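You operate a simulated robot arm through the tools that you are given. There is no shell and no other tool.

You run a simulated robot arm. Do the job below in one go: nothing can be reset, and whatever is moved stays where it is left.

TASK
Switch off the green and orange lights; stand them in the bench drawer.
Fine: shut the drawer again. Set down upright: what you pick out.
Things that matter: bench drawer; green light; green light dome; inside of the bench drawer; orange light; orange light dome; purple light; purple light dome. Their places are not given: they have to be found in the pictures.

The check looks at the end state, three seconds after you hand in, the way a careful person would. Anything else that was tipped, shoved, dropped, spilled or broken makes it a failure.

THE ROBOT
A 7-joint arm with a two-finger parallel gripper, fixed in place. Base frame: the origin is on the floor under the middle of its stand, x ahead of it, y to its left, z up. Units: cm, rad, N and s.
With the tool pointing down near the work surface it reaches from about 30 to 70 cm from the base axis. Its first joint turns from -1.152 to 1.152 rad. Payload 1.57 kg.
The TCP is the grasp point between the finger pads, 3 cm short of the fingertips. In the tool frame z runs along the fingers and y along their closing line. The gripper opens to 11 cm. The fingers are 2.4 cm wide and 1.2 cm thick; the gripper's body (4.8 by 11.2 cm) begins 7.8 cm behind the TCP.
Orientation is that of the tool frame in the base frame, as a unit quaternion [w, x, y, z]. With the fingers straight down and closing along the base's y, the tool's x points along the base's -x, its y along +y and its z along -z.

THE INTERFACE
- The arm moves only by the tool send_rows. Its argument "increments" is a list of rows, each an object of numbers (a shift or turn left out is 0, a gripper value left out holds the last): "rx", "ry", "rz": the turn, a rotation vector about the base's x, y, z in rad; "dx", "dy", "dz": the shift along the base's x, y, z in cm; "jaw": the closure, from 0 (fully open) to 1 (shut). In form: [{"rx": .., "ry": .., "rz": .., "dx": .., "dy": .., "dz": .., "jaw": ..}, ...]. A call has 1 to 20 rows; each row shifts and turns the commanded pose from where the row before left it. Each row takes 0.2 s and may step no farther than 5 cm and 0.15 rad from the row before; otherwise, or with a gripper value out of range, the whole call is refused. A pose out of reach is approached as far as the arm can. The call stops where the force on the tool passes 50 N (or 10 N more than at its start, if that is more) or the arm is blocked; 0.2 s more then pass. Each finger travels about 10.8 cm/s and halts on what it meets, pressing with about 37 N; the grip force reading is that of the motor and also rises with nothing between the fingers. The clock runs only during rows and for 0.2 s after the last one: add rows that do not move to give the fingers time. The reply holds the time, the measured pose of the TCP, the force on the tool along the base axes, the opening and the grip force, in the units named above and with some noise, with the torque about the TCP (base axes, N m) and any sound that the robot's microphone picked up.
- Cameras (640 x 400 px; columns grow to the right, rows downward): "scene" is fixed at [16.63, -38.71, 141.57]; the picture's right is [0.79, -0.61, 0.00], its down [-0.28, -0.36, -0.89] and it looks along [0.54, 0.71, -0.46] (base axes); focal length 287 px, centre (320, 200). "wrist" rides on the gripper at [7, 1.6, -14.1] in the tool frame; the picture's right is [-0.23, 0.97, 0.00], its down [-0.86, -0.20, -0.48] and it looks along [-0.47, -0.11, 0.88] (tool axes); focal length 222 px, centre (320, 200).
- capture(camera): a new picture of that camera. The clock stands still meanwhile.
- probe_pixels(camera, pixels): for up to 12 pixels [column, row] of the newest picture of that camera ("zoom" is the newest enlarged one), the place [x, y, z] in the base frame of the surface seen there, good to about 0.2 cm. The clock stands still meanwhile.
- close_up(camera, box): a new picture of the part [left, top, right, bottom] of that camera's present view, enlarged. The clock stands still meanwhile.
- close_job(): hands the job in; it is judged then, once.

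Leave the gripper open and the arm clear of the work at the hand-in unless told otherwise.

The tools are called after "Call:" as name(argument=value, ...) on one line, values as JSON. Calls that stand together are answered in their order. send_rows: Moves the arm, as the interface text tells. Its arguments: {"type":"object","properties":{"increments":{"type":"array","items":{"type":"object","properties":{"rx":{"type":"number"},"ry":{"type":"number"},"rz":{"type":"number"},"dx":{"type":"number"},"dy":{"type":"number"},"dz":{"type":"number"},"jaw":{"type":"number"}}}}},"required":["increments"]} The other tools are called the same way: capture (camera) takes a picture; probe_pixels (camera, pixels) gives the place of the surface under pixels of a picture; close_up (camera, box) takes an enlarged picture of a part of a camera's view; close_job () hands the job in.

At the start:

```text
time: 0.0
eef_pos: [41.09, 12.47, 128.34]
orientation: [0.0, -0.001, 1.0, 0.0]
ft_force: [-0.3, 0.0, 1.1]
moment: [0.0, 0.0, 0.0]
width: 10.98
finger_force: 0.1
```

scene: 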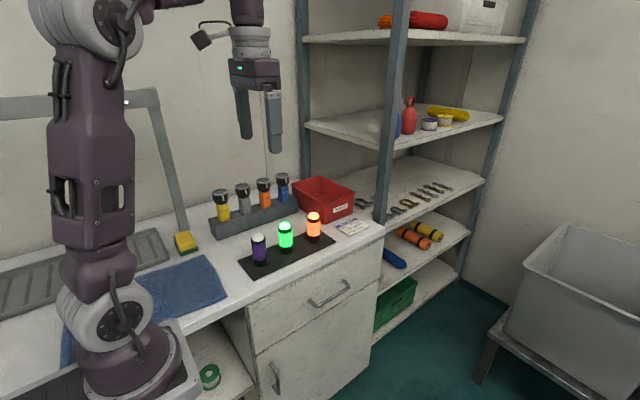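
wrist: 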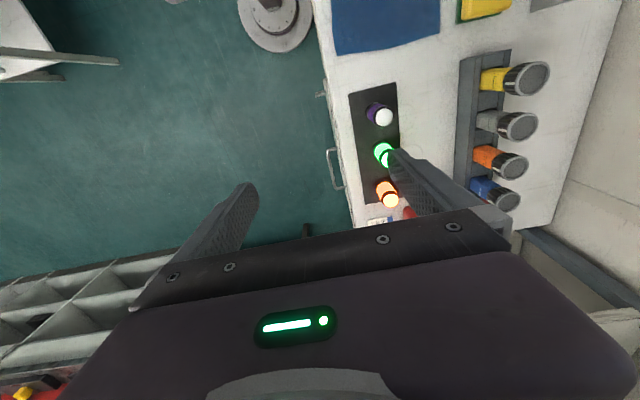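

I see three lights (purple, green, orange) on a black mat at about (258,250), (285,235), (314,226) in the scene view. A drawer with a handle sits below at about (328,293). I'll take enlarged views of the lights and drawer.

Call:
close_up(camera="scene", box=[220, 190, 380, 290])

Call:
close_up(camera="wrist", box=[310, 60, 470, 240])

```text
4.00 times, centred on (300, 240) of scene
```

zoom: 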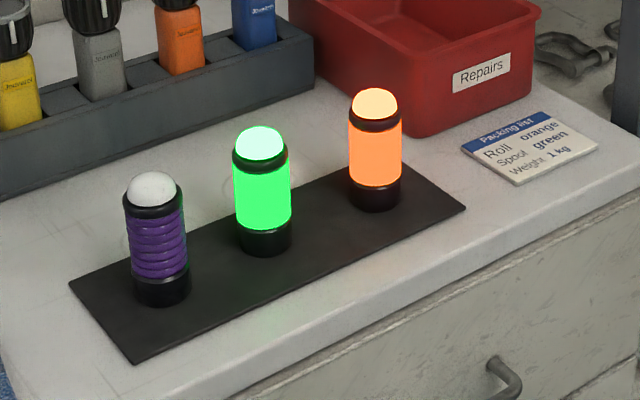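

```text
2.22 times, centred on (390, 150) of wrist
```

zoom: 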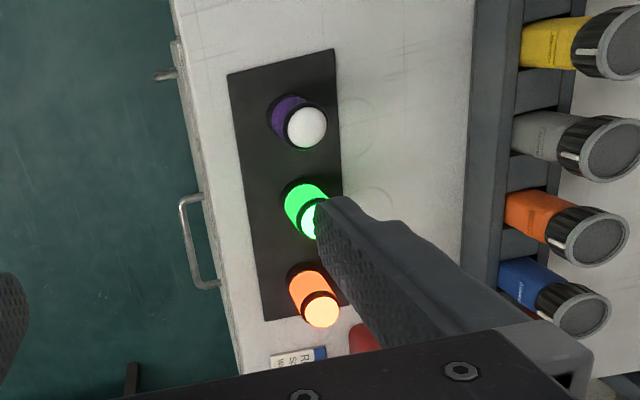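

Green and orange are lit, purple is off. All three have a dome on top, likely a push switch. I'll retake the scene picture and probe the lights, mat, drawer front, handle and bench.

Call:
close_up(camera="scene", box=[220, 190, 380, 290])

Call:
probe_pixels(camera="zoom", pixels=[[154, 178], [158, 240], [160, 295], [260, 135], [262, 195], [264, 245], [373, 95], [374, 155], [376, 203], [70, 283], [135, 362], [465, 210]])

Call:
capture(camera="scene")

Call:
probe_pixels(camera="scene", pixels=[[311, 303], [330, 298], [348, 284], [300, 300], [250, 315], [380, 248], [258, 352], [382, 285], [352, 227], [384, 230], [245, 302], [325, 270]])

```text
4.00 times, centred on (300, 240) of scene
```

zoom: 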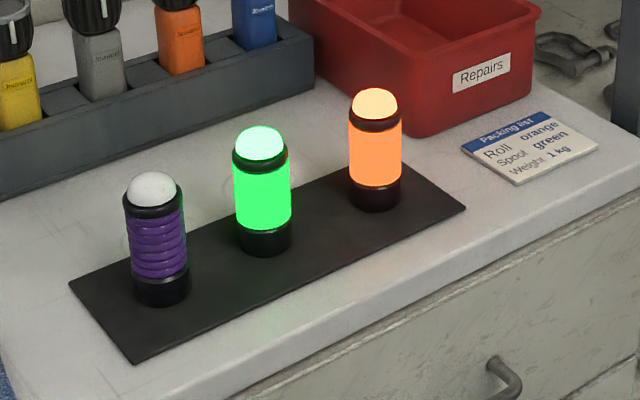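

```text
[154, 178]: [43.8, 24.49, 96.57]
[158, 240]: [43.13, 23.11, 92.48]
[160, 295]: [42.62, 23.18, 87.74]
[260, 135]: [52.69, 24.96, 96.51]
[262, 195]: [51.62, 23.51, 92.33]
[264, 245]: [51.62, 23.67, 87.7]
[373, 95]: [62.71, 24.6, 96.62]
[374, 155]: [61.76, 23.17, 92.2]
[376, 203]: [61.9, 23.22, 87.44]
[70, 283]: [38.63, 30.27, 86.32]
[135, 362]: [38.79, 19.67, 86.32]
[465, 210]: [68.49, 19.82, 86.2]
```

```text
taken
```

scene: 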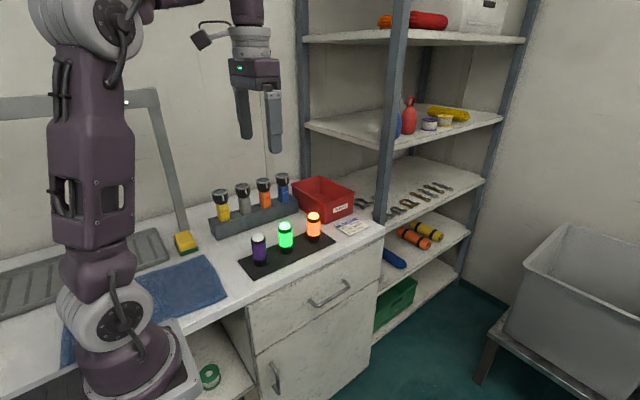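

```text
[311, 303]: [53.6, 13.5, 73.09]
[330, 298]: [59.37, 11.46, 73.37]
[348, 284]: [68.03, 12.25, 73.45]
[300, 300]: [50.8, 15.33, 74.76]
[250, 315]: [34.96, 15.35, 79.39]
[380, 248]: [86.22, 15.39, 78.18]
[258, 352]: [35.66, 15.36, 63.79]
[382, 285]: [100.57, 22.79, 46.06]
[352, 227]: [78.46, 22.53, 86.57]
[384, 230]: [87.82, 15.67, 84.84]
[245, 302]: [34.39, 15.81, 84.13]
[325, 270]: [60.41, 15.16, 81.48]
```

Probes put the lights at about purple (44,25), green (52.6,25.2) and orange (63,25). Their dome tops are near z 96.8 and the bench is at z 86.2. The drawer front is at y≈15.4 and the handle bar at y≈11.5, z≈73.3. I'll move above the mat at a safe height with the jaws closing and look again.

Call:
send_rows(increments=[{"dx": 1.9, "dy": 2.5, "dz": -2.4, "jaw": 1}, {"dx": 1.9, "dy": 2.5, "dz": -2.4}, {"dx": 1.9, "dy": 2.5, "dz": -2.4}, {"dx": 1.9, "dy": 2.5, "dz": -2.4}, {"dx": 1.9, "dy": 2.6, "dz": -2.4}, {"dx": 2.0, "dz": -2.3}, {}])

Call:
capture(camera="wrist")

Call:
capture(camera="scene")

```text
time: 1.6
eef_pos: [52.57, 25.0, 114.12]
orientation: [0.0, 0.0, 1.0, 0.0]
ft_force: [0.2, 0.1, 0.2]
moment: [-0.03, 0.01, 0.02]
width: 0.01
finger_force: 21.5
```

```text
taken
```

wrist: 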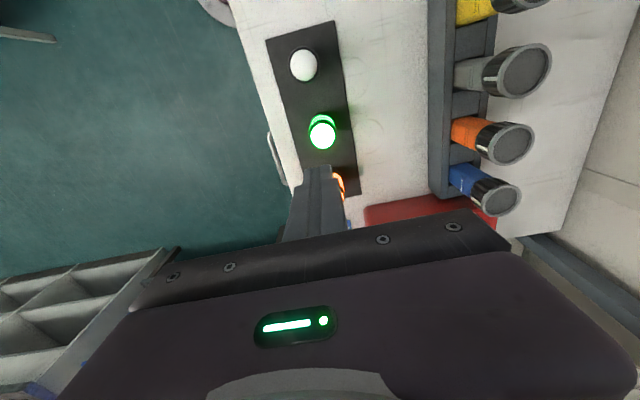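

```text
taken
```

scene: 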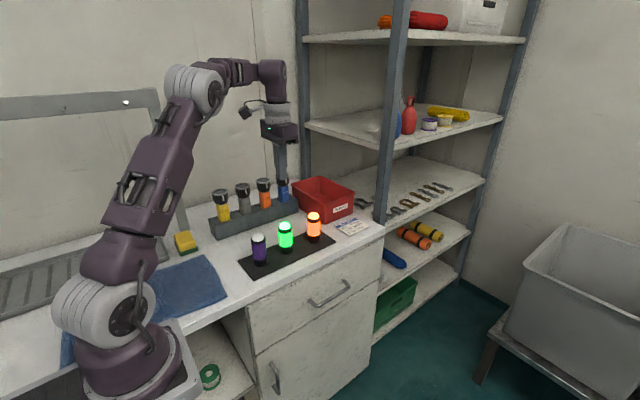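

The arm is above the green light. In the wrist view the domes show at (303,65) and (322,134). I'll probe them, plus the bottles and bin behind.

Call:
probe_pixels(camera="wrist", pixels=[[303, 65], [322, 134], [313, 134], [331, 134], [322, 126], [322, 143], [293, 65], [313, 65], [520, 75], [500, 145], [415, 210], [440, 100]])

Call:
close_up(camera="wrist", box=[270, 30, 390, 210])

```text
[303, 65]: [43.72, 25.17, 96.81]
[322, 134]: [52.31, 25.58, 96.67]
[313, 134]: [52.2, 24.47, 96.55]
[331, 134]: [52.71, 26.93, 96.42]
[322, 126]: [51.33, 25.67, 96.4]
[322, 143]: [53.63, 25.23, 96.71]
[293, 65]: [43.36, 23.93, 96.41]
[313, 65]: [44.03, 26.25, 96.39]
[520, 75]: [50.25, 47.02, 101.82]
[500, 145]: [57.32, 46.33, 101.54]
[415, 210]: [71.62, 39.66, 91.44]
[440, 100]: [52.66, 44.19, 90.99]
```

```text
2.22 times, centred on (330, 120) of wrist
```

zoom: 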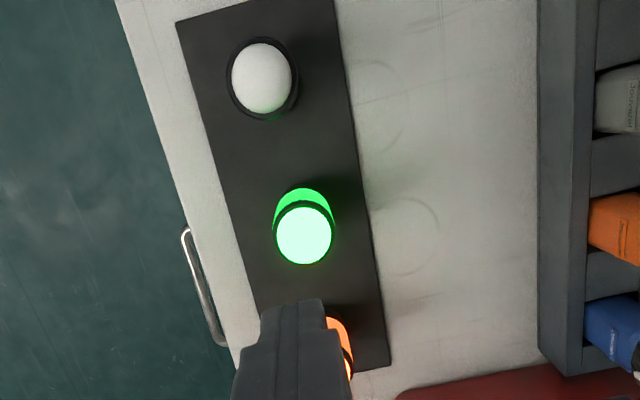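

The green dome centre is about (52.5,25.4), top z 96.7. The bottles and bin lie at y≥39, well away. I'll come down so the closed fingertips are about 1 cm above the green dome.

Call:
send_rows(increments=[{"dy": 0.4, "dz": -4}, {"dz": -4}, {"dz": -3.5}, {"dz": -1.6}, {}])

Call:
close_up(camera="scene", box=[220, 190, 380, 290])

```text
time: 2.8
eef_pos: [52.71, 25.56, 100.93]
orientation: [-0.001, 0.0, 1.0, 0.0]
ft_force: [-0.1, -0.6, -0.1]
moment: [0.03, 0.0, -0.03]
width: 0.01
finger_force: 21.5
```

```text
4.00 times, centred on (300, 240) of scene
```

zoom: 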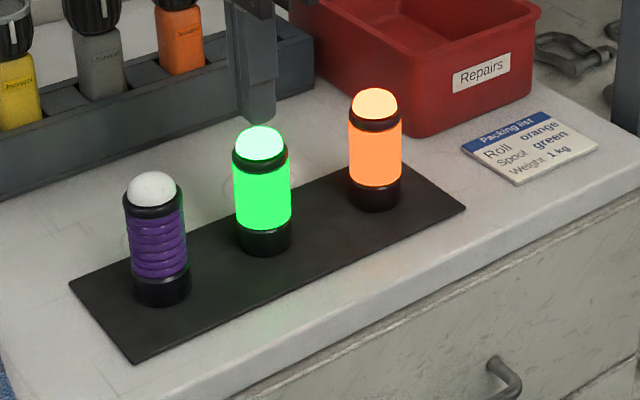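

Fingertips are just above the green dome. Next I press down in small steps, watching force and sound.

Call:
send_rows(increments=[{"dz": -0.4}, {"dz": -0.3}, {"dz": -0.2}, {"dz": -0.2}, {"dz": -0.2}])

Call:
close_up(camera="scene", box=[220, 190, 380, 290])

```text
time: 4.0
eef_pos: [52.57, 25.39, 99.51]
orientation: [0.0, 0.0, 1.0, 0.0]
ft_force: [0.9, 0.2, 0.9]
moment: [-0.03, -0.02, -0.05]
width: 0.0
finger_force: 21.2
```

```text
4.00 times, centred on (300, 240) of scene
```

zoom: 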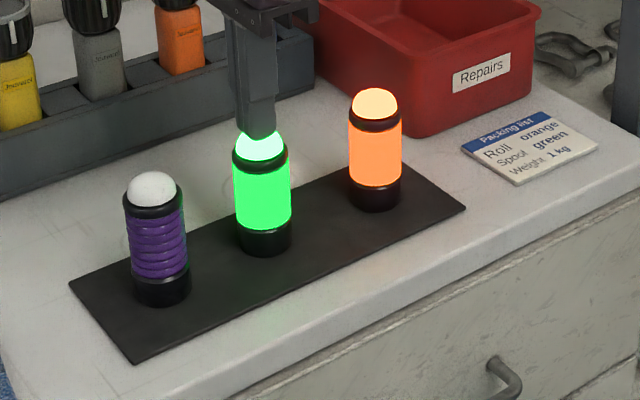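

No clear contact yet (0.9 N) and green is still lit. I'll keep pressing in small steps.

Call:
send_rows(increments=[{"dz": -0.15}, {"dz": -0.15}])

Call:
close_up(camera="scene", box=[220, 190, 380, 290])

```text
time: 4.6
eef_pos: [52.64, 25.42, 99.31]
orientation: [0.0, 0.0, 1.0, 0.001]
ft_force: [0.3, -0.3, 3.1]
moment: [0.04, 0.0, 0.02]
width: 0.01
finger_force: 21.2
heard: click
```

```text
4.00 times, centred on (300, 240) of scene
```

zoom: 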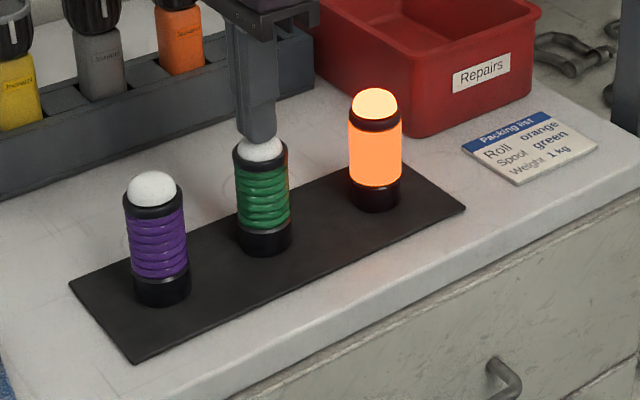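

A click sounded and green is off. I'll rise straight up, move over orange at about (63,25.2), and check its dome before pressing.

Call:
send_rows(increments=[{"dz": 1}, {"dz": 4}, {"dz": 4}, {"dx": 3, "dz": 2}, {}])

Call:
capture(camera="wrist")

Call:
capture(camera="scene")

Call:
probe_pixels(camera="scene", pixels=[[314, 214], [312, 214], [316, 214], [308, 230], [319, 230], [314, 217]])

```text
time: 5.8
eef_pos: [55.66, 25.5, 110.37]
orientation: [0.0, 0.001, 1.0, 0.001]
ft_force: [0.0, 0.0, -0.5]
moment: [-0.01, 0.01, -0.02]
width: 0.0
finger_force: 21.3
```

```text
taken
```

wrist: 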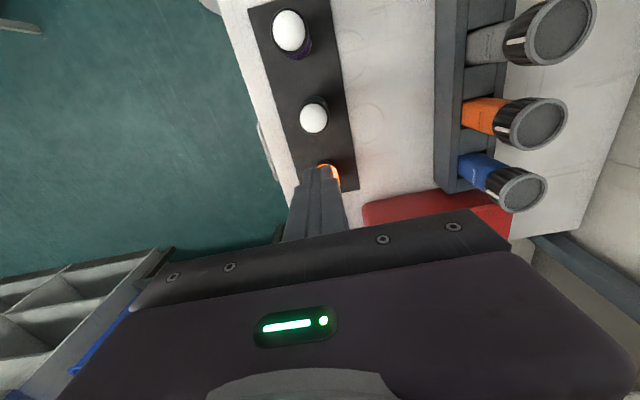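

```text
taken
```

scene: 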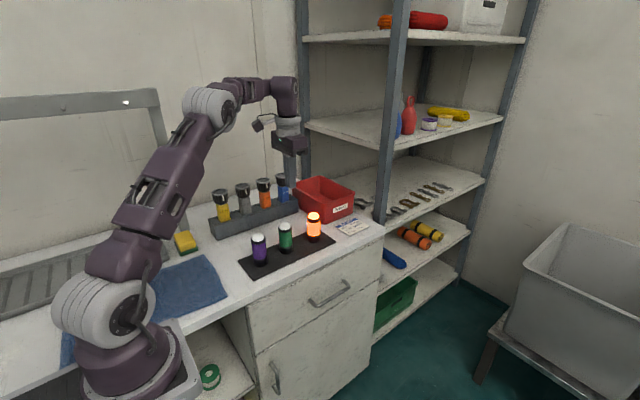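

```text
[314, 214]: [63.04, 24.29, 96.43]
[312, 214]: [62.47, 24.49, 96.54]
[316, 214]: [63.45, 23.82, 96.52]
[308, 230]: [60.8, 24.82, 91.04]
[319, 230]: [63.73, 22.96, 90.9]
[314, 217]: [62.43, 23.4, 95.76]
```

The orange axis is about (63.0,24.9). I'll move above it, then descend to just over the dome.

Call:
send_rows(increments=[{"dx": 3.7, "dy": -0.3}, {"dx": 3.7, "dy": -0.2}, {"dz": -4}, {"dz": -3.5}, {"dz": -1.8}, {}])

Call:
close_up(camera="scene", box=[220, 190, 380, 290])

```text
time: 7.2
eef_pos: [60.09, 22.68, 101.06]
orientation: [-0.001, -0.001, 1.0, -0.001]
ft_force: [-0.1, 0.4, 0.2]
moment: [-0.01, -0.01, -0.02]
width: 0.01
finger_force: 21.7
out of reach, approached as far as the arm can: row 2
```

```text
4.00 times, centred on (300, 240) of scene
```

zoom: 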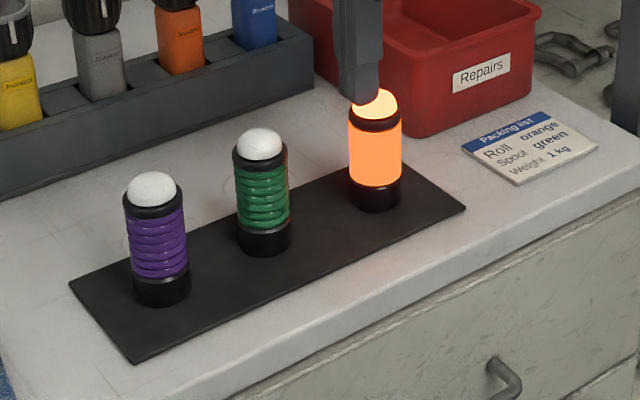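

At height 110 the reach clipped, so the tool is at (60.1,22.7,101). At this lower height the reach should be larger, so I'll move toward (63,25), keeping 1.2 cm above the dome.

Call:
send_rows(increments=[{"dx": 1.0, "dy": 0.8}, {"dx": 1.0, "dy": 0.8}, {"dx": 0.9, "dy": 0.7}, {}])

Call:
close_up(camera="scene", box=[220, 190, 380, 290])

```text
time: 8.2
eef_pos: [61.74, 25.41, 100.65]
orientation: [-0.006, -0.02, 1.0, -0.008]
ft_force: [-0.5, -0.7, 0.7]
moment: [-0.04, 0.04, 0.02]
width: 0.0
finger_force: 21.1
out of reach, approached as far as the arm can: row 3
```

```text
4.00 times, centred on (300, 240) of scene
```

zoom: 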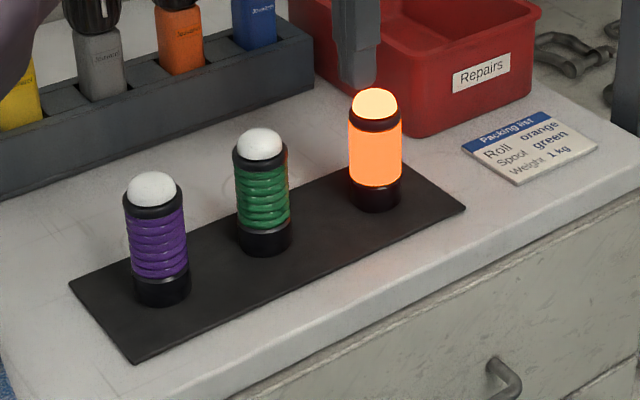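

The vertical tool is at its reach limit here, about 1.2 cm short in x. I'll back off slightly and tilt the tool outward about y (fingers toward +x), which keeps the closing line along y and gains reach.

Call:
send_rows(increments=[{"dx": -2, "dz": 2}, {"ry": -0.12}, {"ry": -0.12}, {"ry": -0.06}, {}])

```text
time: 9.4
eef_pos: [61.06, 25.26, 103.22]
orientation: [0.15, 0.001, 0.989, -0.001]
ft_force: [0.3, 0.0, 0.6]
moment: [0.0, 0.0, 0.01]
width: 0.01
finger_force: 21.6
```

The tilt took (tool z about (0.295,0,-0.955)). I'll move so the fingertip sits over the orange dome and come down to about 1 cm above.

Call:
send_rows(increments=[{"dx": 1.4, "dy": -0.2}, {"dz": -1.2}, {"dz": -0.8}, {}])

Call:
close_up(camera="scene", box=[220, 190, 380, 290])

```text
time: 10.4
eef_pos: [62.48, 25.03, 101.18]
orientation: [0.149, 0.0, 0.989, -0.001]
ft_force: [-0.2, -0.3, -0.5]
moment: [0.01, 0.01, -0.02]
width: 0.0
finger_force: 20.9
```

```text
4.00 times, centred on (300, 240) of scene
```

zoom: 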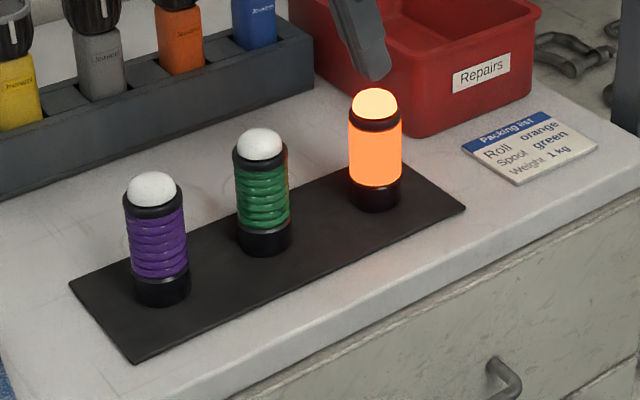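

The tip is now above the orange dome. I'll lower it in small steps.

Call:
send_rows(increments=[{"dz": -0.4}, {"dz": -0.3}, {"dz": -0.2}, {"dz": -0.2}, {}])

Call:
close_up(camera="scene", box=[270, 190, 350, 250])

```text
time: 11.6
eef_pos: [62.42, 24.98, 100.0]
orientation: [0.149, 0.0, 0.989, 0.0]
ft_force: [-0.4, 0.2, 0.3]
moment: [0.02, 0.02, 0.0]
width: 0.02
finger_force: 21.7
```

```text
6.67 times, centred on (310, 220) of scene
```

zoom: 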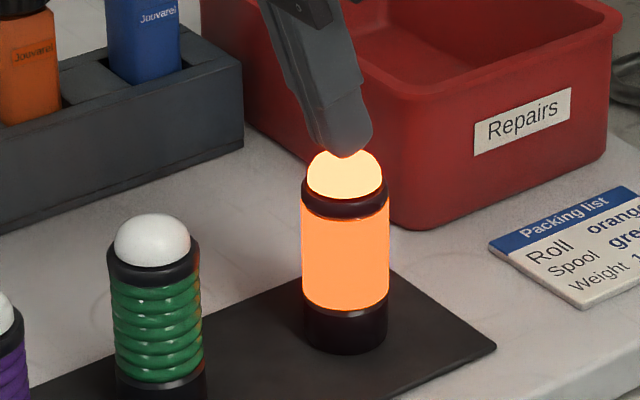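

Almost touching. I'll continue in 0.15 cm steps.

Call:
send_rows(increments=[{"dz": -0.15}, {"dz": -0.15}, {}])

Call:
close_up(camera="scene", box=[270, 190, 350, 250])

```text
time: 12.4
eef_pos: [62.39, 24.96, 99.67]
orientation: [0.15, 0.0, 0.989, 0.0]
ft_force: [-0.3, -0.4, 0.1]
moment: [0.02, 0.04, -0.03]
width: 0.0
finger_force: 21.4
```

```text
6.67 times, centred on (310, 220) of scene
```

zoom: 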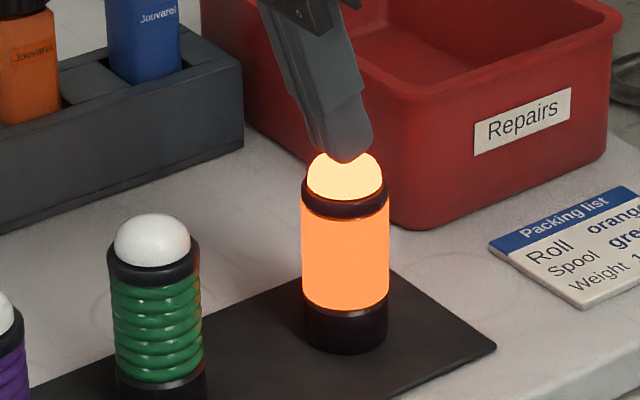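

Call:
send_rows(increments=[{"dz": -0.15}, {"dz": -0.1}, {}])

Call:
close_up(camera="scene", box=[270, 190, 350, 250])

```text
time: 13.2
eef_pos: [62.35, 24.97, 99.37]
orientation: [0.149, 0.0, 0.989, -0.001]
ft_force: [-0.3, 0.4, 2.2]
moment: [0.0, 0.03, 0.0]
width: 0.0
finger_force: 20.8
heard: click
```

```text
6.67 times, centred on (310, 220) of scene
```

zoom: 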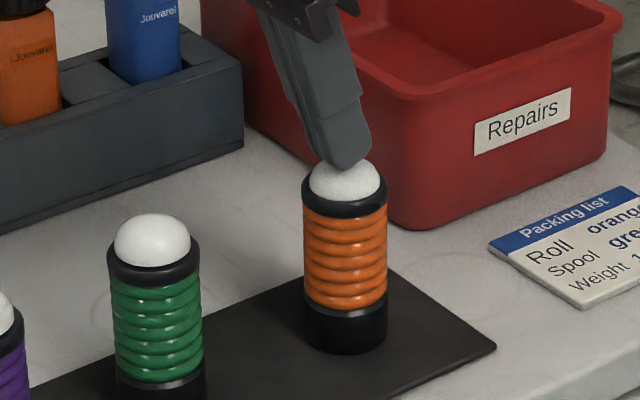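

Both lights are off. I'll rise straight up, come back from the bench, undo the tilt, and look closely at the drawer handle.

Call:
send_rows(increments=[{"dz": 1}, {"dz": 4}, {"dz": 4, "dx": -2}, {"dx": -3, "dy": -3, "dz": 2, "ry": 0.1}, {"dx": -2, "dy": -4, "ry": 0.1}, {"dy": -5, "ry": 0.1}, {"dy": -5}, {"dy": -5}, {"dy": -4}, {}])

Call:
close_up(camera="scene", box=[290, 260, 370, 320])

Call:
capture(camera="wrist")

```text
time: 15.4
eef_pos: [55.48, -0.82, 110.43]
orientation: [0.0, 0.0, 1.0, -0.001]
ft_force: [-0.1, 0.5, 0.1]
moment: [-0.01, 0.03, 0.01]
width: 0.01
finger_force: 21.0
```

```text
6.67 times, centred on (330, 290) of scene
```

zoom: 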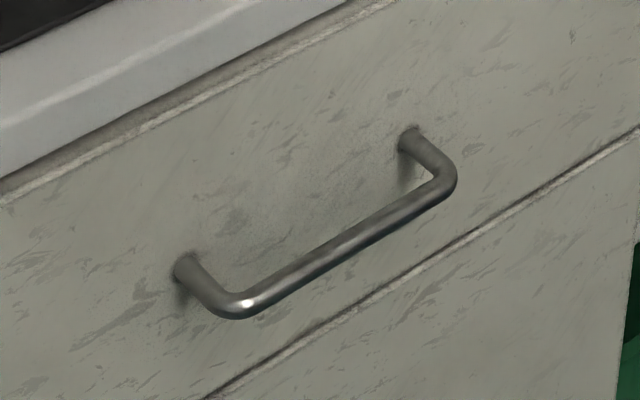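

```text
taken
```

wrist: 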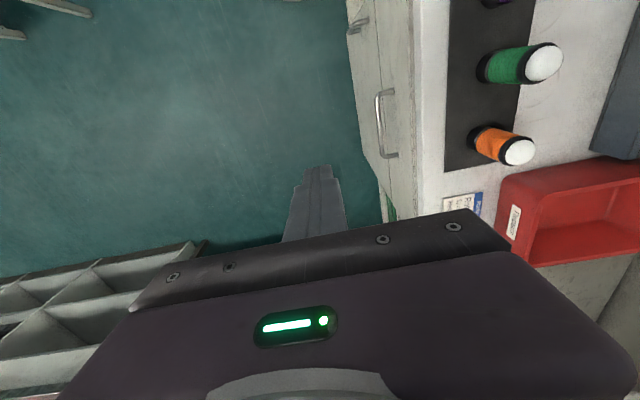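

Call:
probe_pixels(camera="zoom", pixels=[[240, 303], [340, 245], [425, 200], [185, 268], [405, 140], [335, 238], [345, 253], [215, 285], [20, 195], [500, 240], [450, 175], [300, 180]])

Call:
probe_pixels(camera="wrist", pixels=[[380, 120], [379, 100], [387, 150], [398, 150], [412, 150], [425, 150], [383, 170], [413, 100], [405, 200], [390, 100]])

```text
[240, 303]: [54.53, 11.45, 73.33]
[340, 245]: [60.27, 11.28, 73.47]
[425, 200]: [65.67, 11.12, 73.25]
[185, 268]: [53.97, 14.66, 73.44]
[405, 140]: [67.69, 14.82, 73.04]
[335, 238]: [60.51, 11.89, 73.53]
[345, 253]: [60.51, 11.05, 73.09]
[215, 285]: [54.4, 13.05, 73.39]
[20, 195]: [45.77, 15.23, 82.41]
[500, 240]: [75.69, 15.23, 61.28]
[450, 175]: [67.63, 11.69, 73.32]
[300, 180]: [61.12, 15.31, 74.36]
```

```text
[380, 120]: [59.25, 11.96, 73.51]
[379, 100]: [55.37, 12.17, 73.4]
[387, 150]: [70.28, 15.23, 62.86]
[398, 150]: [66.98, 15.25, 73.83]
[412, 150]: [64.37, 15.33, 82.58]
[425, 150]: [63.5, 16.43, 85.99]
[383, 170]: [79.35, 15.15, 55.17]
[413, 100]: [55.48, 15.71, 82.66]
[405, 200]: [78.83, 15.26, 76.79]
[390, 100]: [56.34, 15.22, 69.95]
```

The handle bar centre is about y 11.7, z 73.0, running x 54–68, with the drawer front at y 15.3. I'll tilt the tool about x by 0.6 rad (fingers pointing down and toward the drawer), open to about 2.6 cm, and come to a stand-off before the bar.

Call:
send_rows(increments=[{"rx": 0.15, "dx": 1.3, "dy": 1, "dz": -4, "jaw": 0.76}, {"rx": 0.15, "dx": 1.3, "dy": 1, "dz": -4}, {"rx": 0.15, "dx": 1.3, "dy": 1, "dz": -4}, {"rx": 0.15, "dx": 1.3, "dy": 1, "dz": -4}, {"dy": 1, "dz": -4.5}, {"dy": 1, "dz": -4.5}, {"dy": 1, "dz": -4}, {}])

Call:
capture(camera="wrist")

Call:
capture(camera="scene")

```text
time: 17.2
eef_pos: [60.28, 6.07, 81.4]
orientation: [-0.001, 0.001, 0.955, 0.296]
ft_force: [0.2, -0.1, 0.5]
moment: [-0.03, 0.01, 0.01]
width: 2.65
finger_force: 0.2
```

```text
taken
```

wrist: 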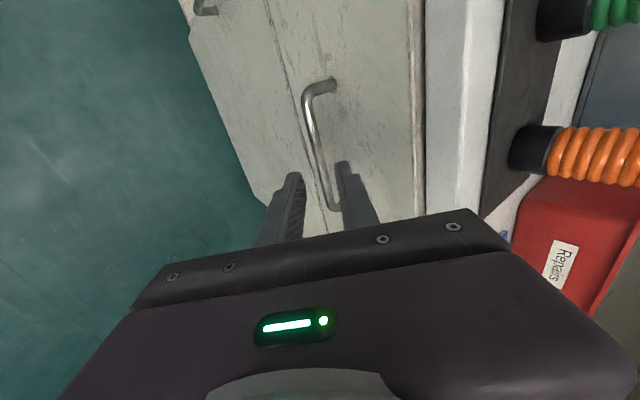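

```text
taken
```

scene: 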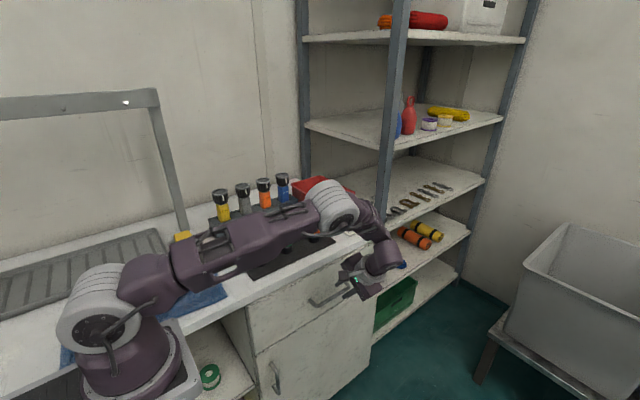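

The arm visually overlaps the lights in the scene view. I'll probe the arm's position to see how much clearance there is over the bench and lights.

Call:
probe_pixels(camera="scene", pixels=[[200, 255], [230, 250], [265, 230], [300, 210], [335, 205], [340, 225], [375, 245], [290, 245], [355, 280], [385, 262]])

Call:
probe_pixels(camera="wrist", pixels=[[315, 130], [330, 195], [330, 82], [305, 100], [345, 170], [290, 180], [355, 130], [413, 100]])

```text
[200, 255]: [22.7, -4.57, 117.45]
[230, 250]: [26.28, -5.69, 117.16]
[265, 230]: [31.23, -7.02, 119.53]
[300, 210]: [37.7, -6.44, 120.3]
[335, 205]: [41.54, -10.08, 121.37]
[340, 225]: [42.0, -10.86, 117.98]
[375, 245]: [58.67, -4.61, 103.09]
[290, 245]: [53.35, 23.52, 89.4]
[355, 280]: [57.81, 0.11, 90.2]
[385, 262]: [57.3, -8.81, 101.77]
```

```text
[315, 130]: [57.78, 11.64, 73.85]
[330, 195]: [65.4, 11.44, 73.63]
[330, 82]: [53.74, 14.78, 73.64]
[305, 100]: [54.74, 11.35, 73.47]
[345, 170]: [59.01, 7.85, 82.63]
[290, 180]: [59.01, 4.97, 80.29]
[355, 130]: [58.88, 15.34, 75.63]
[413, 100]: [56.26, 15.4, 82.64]
```

The forearm is high (z≈117, y≈-6) and well clear of the lights. The bar sits at about y 11.65, z 73.1, and I'll slide the open fingers along the tool axis to straddle it.

Call:
send_rows(increments=[{"dy": 1.6, "dz": -2.4}, {"dy": 1.3, "dz": -1.95}, {"dy": 0.9, "dz": -1.35}, {}])

Call:
capture(camera="wrist")

Call:
close_up(camera="scene", box=[290, 240, 410, 320])

```text
time: 18.2
eef_pos: [60.53, 10.01, 75.8]
orientation: [0.0, 0.0, 0.955, 0.295]
ft_force: [0.7, -0.5, 0.1]
moment: [-0.02, 0.01, -0.02]
width: 2.63
finger_force: 0.2
```

```text
taken
```

wrist: 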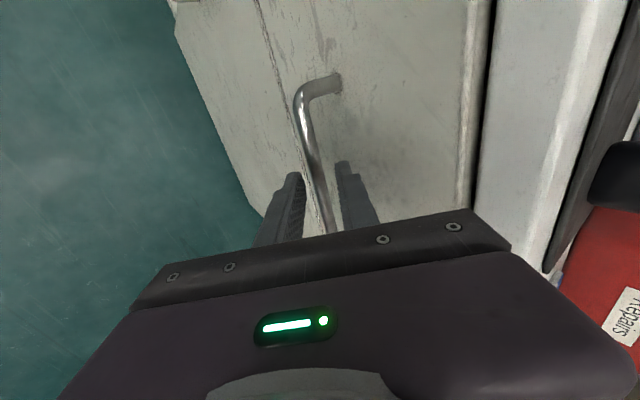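

```text
5.00 times, centred on (350, 280) of scene
```

zoom: 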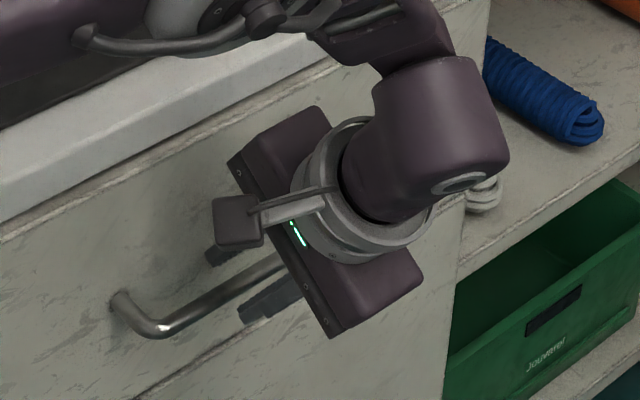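

The bar lies between the fingers. I'll go another 1.4 cm in and then close gently.

Call:
send_rows(increments=[{"dy": 0.4, "dz": -0.6}, {"dy": 0.35, "dz": -0.55}, {"jaw": 0.9}, {"jaw": 1.0}, {}, {}])

Call:
capture(camera="wrist")

```text
time: 19.6
eef_pos: [60.55, 10.46, 74.63]
orientation: [0.0, 0.0, 0.955, 0.295]
ft_force: [0.6, -6.5, -8.3]
moment: [-0.19, -0.34, -0.21]
width: 1.2
finger_force: 29.3
```

```text
taken
```

wrist: 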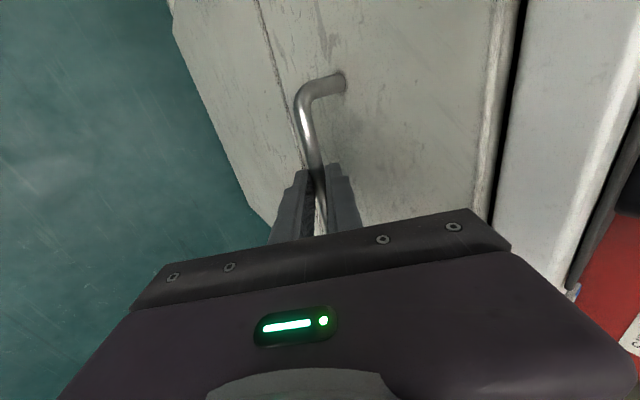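

The handle is gripped (1.2 cm wide). I'll pull the drawer out slowly along -y, starting with a few centimetres.

Call:
send_rows(increments=[{"dy": -0.5}, {"dy": -1}, {"dy": -1}, {"dy": -1}, {"dy": -1.5}])

```text
time: 20.8
eef_pos: [60.56, 5.43, 74.62]
orientation: [0.0, 0.0, 0.955, 0.296]
ft_force: [-2.4, -0.8, -1.2]
moment: [-0.06, 0.62, 0.32]
width: 1.19
finger_force: 29.1
```

The drawer slides freely: 5 cm out with small forces. I'll keep pulling.

Call:
send_rows(increments=[{"dy": -2}, {"dy": -2}, {"dy": -2}, {"dy": -2}, {"dy": -2}])

Call:
capture(camera="scene")

Call:
capture(camera="wrist")

```text
time: 22.0
eef_pos: [60.56, -4.66, 74.59]
orientation: [0.0, 0.0, 0.955, 0.296]
ft_force: [-9.1, -0.5, 2.5]
moment: [-0.1, 0.06, 0.06]
width: 1.17
finger_force: 29.4
```

```text
taken
```

scene: 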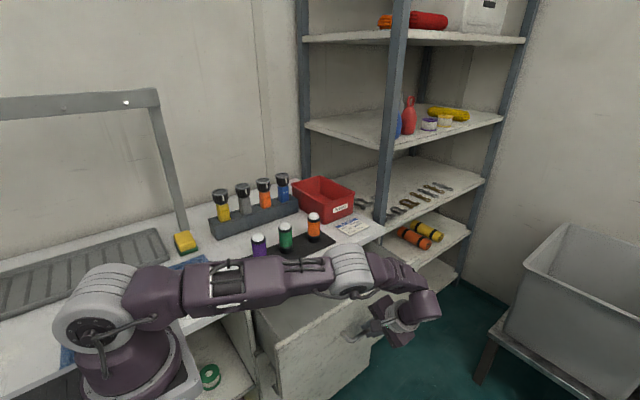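

```text
taken
```

wrist: 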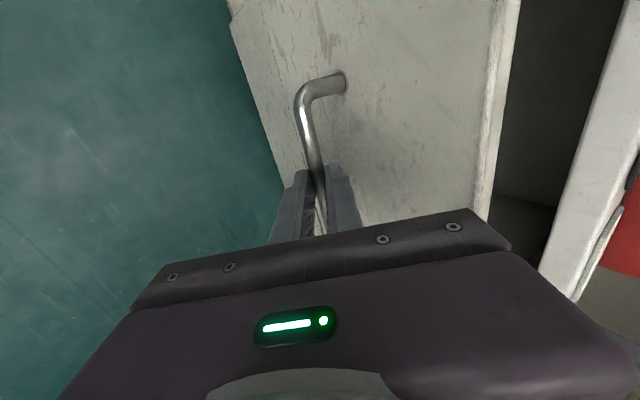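

The drawer is 15 cm open and the interior shows to the right in the wrist view. I'll pull about 6 cm more for working room.

Call:
send_rows(increments=[{"dy": -1.5}, {"dy": -1.5}, {"dy": -1.5}, {"dy": -1.5}, {}])

Call:
capture(camera="scene")

```text
time: 23.2
eef_pos: [60.58, -10.53, 74.46]
orientation: [-0.002, 0.0, 0.956, 0.295]
ft_force: [-8.4, 0.1, -21.9]
moment: [-0.2, -0.09, 0.03]
width: 1.17
finger_force: 29.2
```

```text
taken
```

scene: 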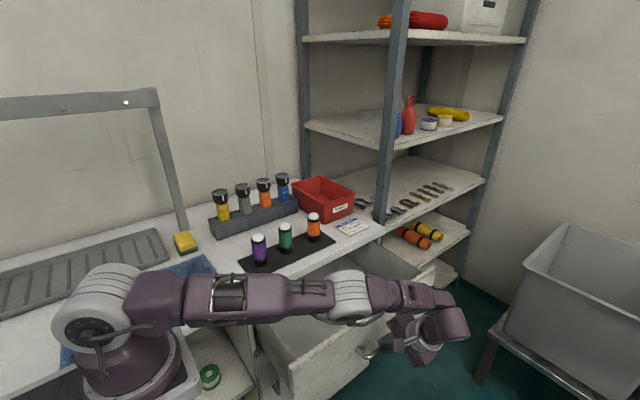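

The drawer is 21 cm open. I'll loosen the grip to about 2.6 cm and retreat along the tool axis, then rise to look inside.

Call:
send_rows(increments=[{"jaw": 0.75}, {}, {"dy": -0.8, "dz": 1.2}, {"dy": -1.2, "dz": 1.8}, {"dy": -1.7, "dz": 2.5}, {}])

Call:
capture(camera="wrist")

```text
time: 24.6
eef_pos: [60.64, -14.29, 80.19]
orientation: [0.0, 0.001, 0.955, 0.295]
ft_force: [0.2, 0.9, 0.5]
moment: [0.0, -0.01, 0.03]
width: 2.75
finger_force: 0.1
```

```text
taken
```

wrist: 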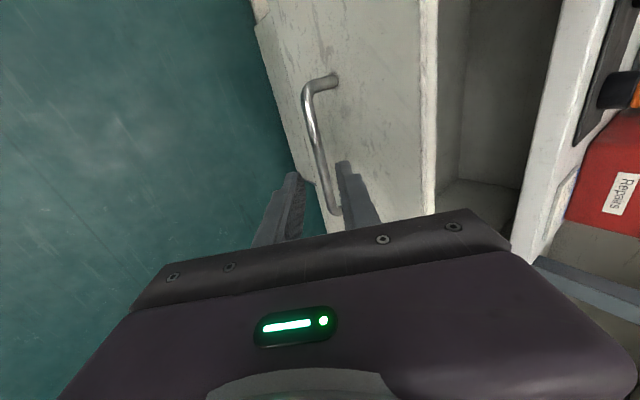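

The fingers are clear of the handle. I'll rise well up, square the tool to vertical, and take pictures into the drawer.

Call:
send_rows(increments=[{"dz": 4}, {"dz": 4.5, "dx": -1}, {"dz": 4.5, "dx": -2, "rx": -0.15}, {"dz": 4.5, "dx": -2, "rx": -0.15}, {"dz": 4, "dx": -2, "rx": -0.15}, {"dz": 4, "dx": -2, "dy": 2, "rx": -0.15}, {"dx": -2, "dy": 4, "jaw": 0.3}, {}])

Call:
capture(camera="scene")

Call:
capture(camera="wrist")

```text
time: 26.4
eef_pos: [49.74, -8.25, 105.6]
orientation: [0.001, 0.0, 1.0, 0.0]
ft_force: [0.0, 0.6, 0.3]
moment: [0.02, -0.01, 0.0]
width: 7.7
finger_force: 0.1
```

```text
taken
```

scene: 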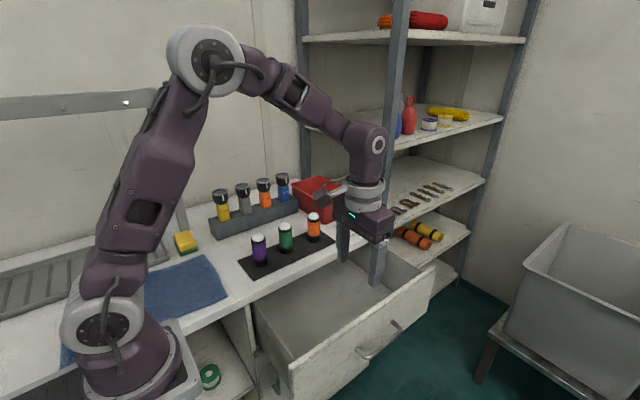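

```text
taken
```

wrist: 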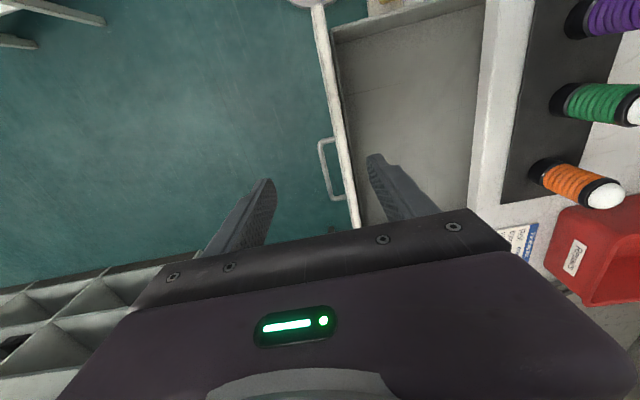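

The drawer looks empty. I'll probe its floor, walls and rim.

Call:
probe_pixels(camera="scene", pixels=[[300, 320], [290, 345], [330, 305], [320, 280], [270, 310], [293, 365], [297, 369], [430, 266], [433, 270], [265, 345], [340, 340], [370, 310]])

Call:
probe_pixels(camera="wrist", pixels=[[400, 100], [360, 60], [450, 50], [350, 150], [340, 100], [335, 35], [480, 60], [475, 150], [440, 190], [365, 150], [410, 30], [410, 15]])

Call:
close_up(camera="scene", box=[240, 250, 440, 400])

```text
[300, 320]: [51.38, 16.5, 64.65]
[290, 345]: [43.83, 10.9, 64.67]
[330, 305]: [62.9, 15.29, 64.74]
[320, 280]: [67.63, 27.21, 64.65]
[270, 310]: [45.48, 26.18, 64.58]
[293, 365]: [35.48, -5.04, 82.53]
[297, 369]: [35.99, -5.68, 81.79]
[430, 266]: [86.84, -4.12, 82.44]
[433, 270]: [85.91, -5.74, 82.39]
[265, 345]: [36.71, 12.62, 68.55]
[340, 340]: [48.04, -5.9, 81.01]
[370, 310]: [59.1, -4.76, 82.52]
```

```text
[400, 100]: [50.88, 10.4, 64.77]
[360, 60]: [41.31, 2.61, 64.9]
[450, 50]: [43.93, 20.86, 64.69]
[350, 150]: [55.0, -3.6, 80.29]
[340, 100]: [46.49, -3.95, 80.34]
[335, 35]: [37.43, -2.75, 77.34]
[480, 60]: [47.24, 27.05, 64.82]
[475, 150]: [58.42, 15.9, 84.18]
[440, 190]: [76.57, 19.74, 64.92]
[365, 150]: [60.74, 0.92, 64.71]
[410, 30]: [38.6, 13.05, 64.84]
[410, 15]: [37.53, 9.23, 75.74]
```

```text
2.67 times, centred on (340, 325) of scene
```

zoom: 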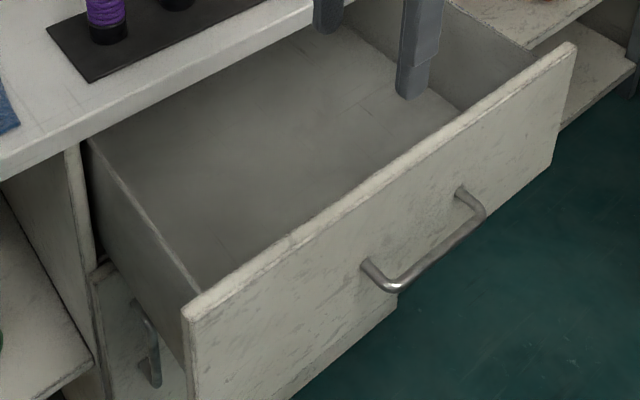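

The drawer floor is at z 64.7, the rim at 82.5, and the usable inside runs x 38–85 and y -3.7 to 15.5. It is empty, so about y 6 is a good place to set the lights. First I fly over the green light at (52.5,25.4) with the jaws at 7.7 cm.

Call:
send_rows(increments=[{"dx": 0.4, "dy": 4.8, "dz": 0.4}, {"dx": 0.4, "dy": 4.8, "dz": 0.4}, {"dx": 0.4, "dy": 4.8, "dz": 0.4}, {"dx": 0.4, "dy": 4.8}, {"dx": 0.4, "dy": 4.8}, {"dx": 0.4, "dy": 4.8}, {"dx": 0.4, "dy": 4.8}, {}])

Call:
capture(camera="wrist")

Call:
close_up(camera="scene", box=[220, 150, 380, 290])

```text
time: 28.2
eef_pos: [52.37, 25.6, 106.98]
orientation: [0.0, 0.0, 1.0, 0.0]
ft_force: [-0.3, 0.4, 0.5]
moment: [0.01, -0.01, -0.01]
width: 7.71
finger_force: 0.0
```

```text
taken
```

wrist: 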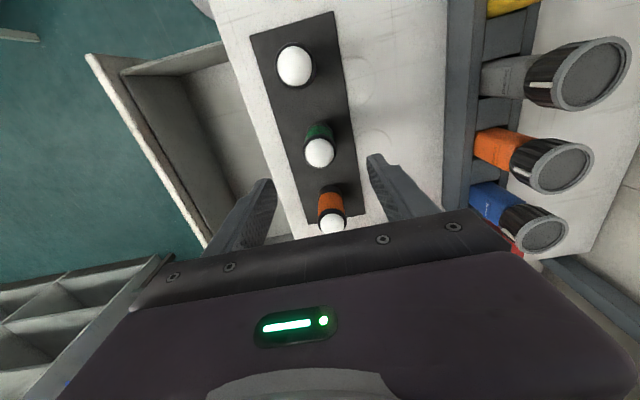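

```text
2.86 times, centred on (300, 220) of scene
```

zoom: 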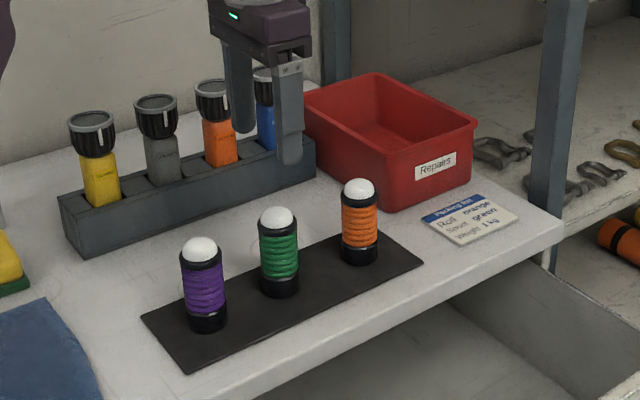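

All lights stand as before. I'll probe the dome centres for exact positions before descending.

Call:
probe_pixels(camera="wrist", pixels=[[320, 152], [310, 152], [330, 152], [320, 142], [320, 163], [331, 222], [322, 224], [340, 222], [315, 132], [295, 66]])

```text
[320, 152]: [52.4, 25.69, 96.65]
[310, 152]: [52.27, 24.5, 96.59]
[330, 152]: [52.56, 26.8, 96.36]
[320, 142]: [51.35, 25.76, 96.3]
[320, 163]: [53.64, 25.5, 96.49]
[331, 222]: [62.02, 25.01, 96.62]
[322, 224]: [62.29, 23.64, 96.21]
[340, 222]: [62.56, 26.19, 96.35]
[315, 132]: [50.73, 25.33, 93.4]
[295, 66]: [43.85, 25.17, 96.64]
```

Green is centred at about (52.5,25.6), right under the gripper. I'll descend in two stages so the fingers straddle it.

Call:
send_rows(increments=[{"dz": -4}, {"dz": -4}, {}])

Call:
close_up(camera="scene", box=[220, 150, 380, 290])

Call:
capture(camera="wrist")

```text
time: 29.0
eef_pos: [52.39, 25.46, 98.9]
orientation: [0.0, 0.0, 1.0, 0.0]
ft_force: [-0.5, -0.4, -0.2]
moment: [0.01, 0.02, 0.01]
width: 7.72
finger_force: 0.0
```

```text
2.86 times, centred on (300, 220) of scene
```

zoom: 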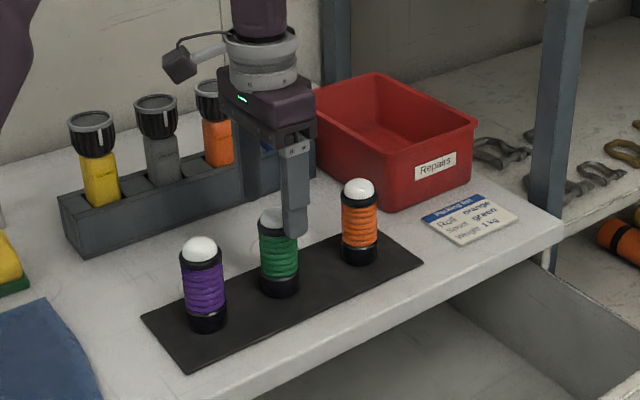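

```text
taken
```

wrist: 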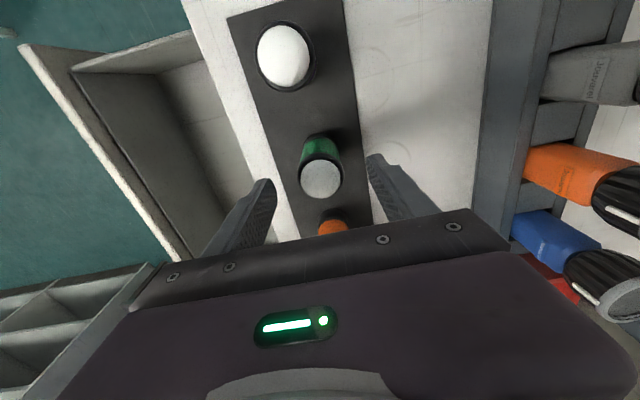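

The light is centred between the fingers. I'll descend to TCP z≈92.3 (about 6 cm above its base) and close slowly.

Call:
send_rows(increments=[{"dz": -3}, {"dz": -2.5}, {"dz": -1.1}, {"jaw": 0.5}, {"jaw": 0.7}, {"jaw": 0.7}])

Call:
close_up(camera="scene", box=[220, 150, 380, 290])

```text
time: 30.4
eef_pos: [52.16, 25.43, 92.23]
orientation: [0.0, 0.0, 1.0, 0.0]
ft_force: [-0.5, -0.7, 0.8]
moment: [-0.1, 0.02, -0.04]
width: 4.1
finger_force: 36.8
```

```text
2.86 times, centred on (300, 220) of scene
```

zoom: 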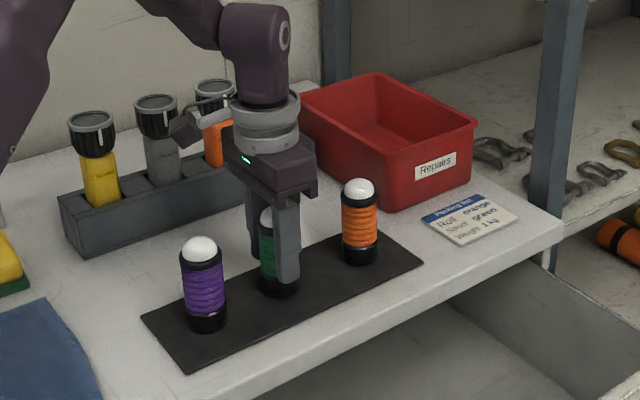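

Gripped at 4.1 cm. I'll lift it straight up and check.

Call:
send_rows(increments=[{"dz": 1}, {"dz": 3}, {"dz": 4}, {"dz": 3}, {}])

Call:
close_up(camera="scene", box=[220, 150, 380, 290])

```text
time: 31.6
eef_pos: [52.17, 25.42, 103.05]
orientation: [-0.001, 0.0, 1.0, 0.0]
ft_force: [-0.3, -0.4, -2.0]
moment: [0.01, 0.02, 0.02]
width: 4.08
finger_force: 36.8
```

```text
2.86 times, centred on (300, 220) of scene
```

zoom: 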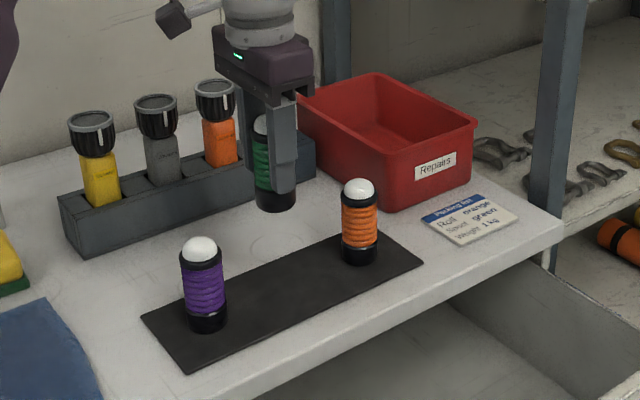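

Green is held upright and still off. I'll carry it out over the drawer to about (48,6), then start down.

Call:
send_rows(increments=[{"dx": -1, "dy": -4.8}, {"dx": -1, "dy": -4.85}, {"dx": -1, "dy": -4.85}, {"dx": -1.2, "dy": -4.8}, {"dz": -4}, {"dz": -4}, {}])

Call:
capture(camera="scene")

Call:
capture(camera="wrist")

```text
time: 33.2
eef_pos: [48.17, 5.99, 95.11]
orientation: [0.0, 0.0, 1.0, 0.0]
ft_force: [-0.8, 0.6, -1.4]
moment: [0.03, 0.02, 0.02]
width: 4.11
finger_force: 36.7
```

```text
taken
```

scene: 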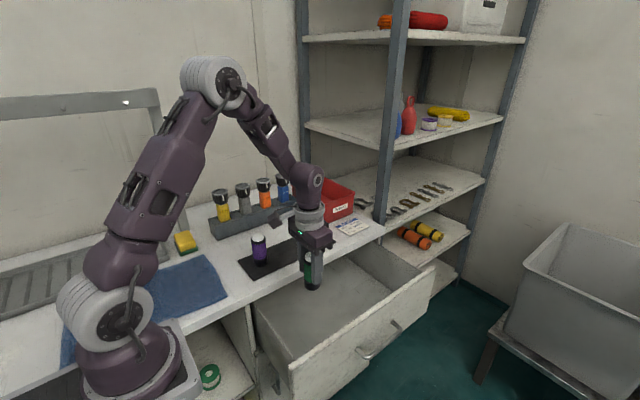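

```text
taken
```

wrist: 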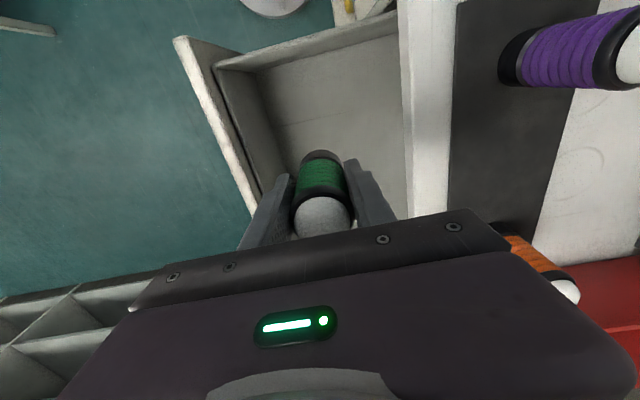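

The light is over the open drawer, clear of the bench edge. I'll lower to roughly 2 cm above the drawer floor (TCP z≈72.6).

Call:
send_rows(increments=[{"dz": -4}, {"dz": -4}, {"dz": -4}, {"dz": -4}, {"dz": -4}, {"dz": -2.4}, {}])

Call:
capture(camera="scene")

Call:
capture(camera="wrist")

```text
time: 34.8
eef_pos: [48.32, 6.21, 72.84]
orientation: [0.0, 0.0, 1.0, 0.001]
ft_force: [-0.4, 0.4, -1.9]
moment: [0.02, 0.01, 0.04]
width: 4.06
finger_force: 36.8
```

```text
taken
```

scene: 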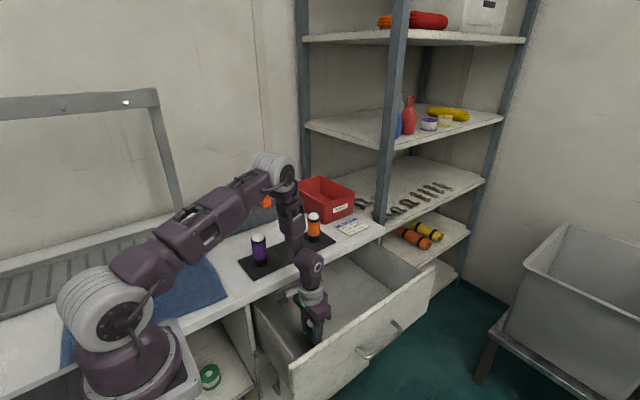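

```text
taken
```

wrist: 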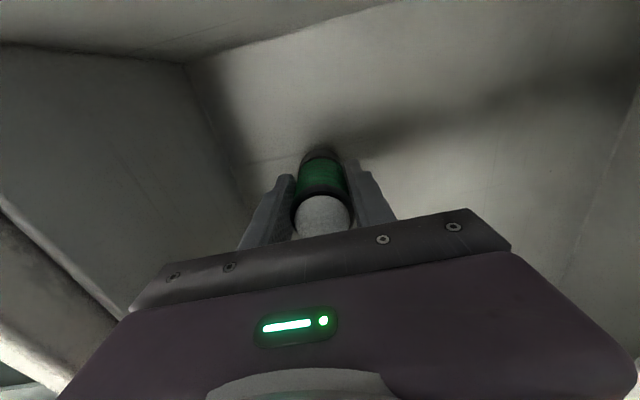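

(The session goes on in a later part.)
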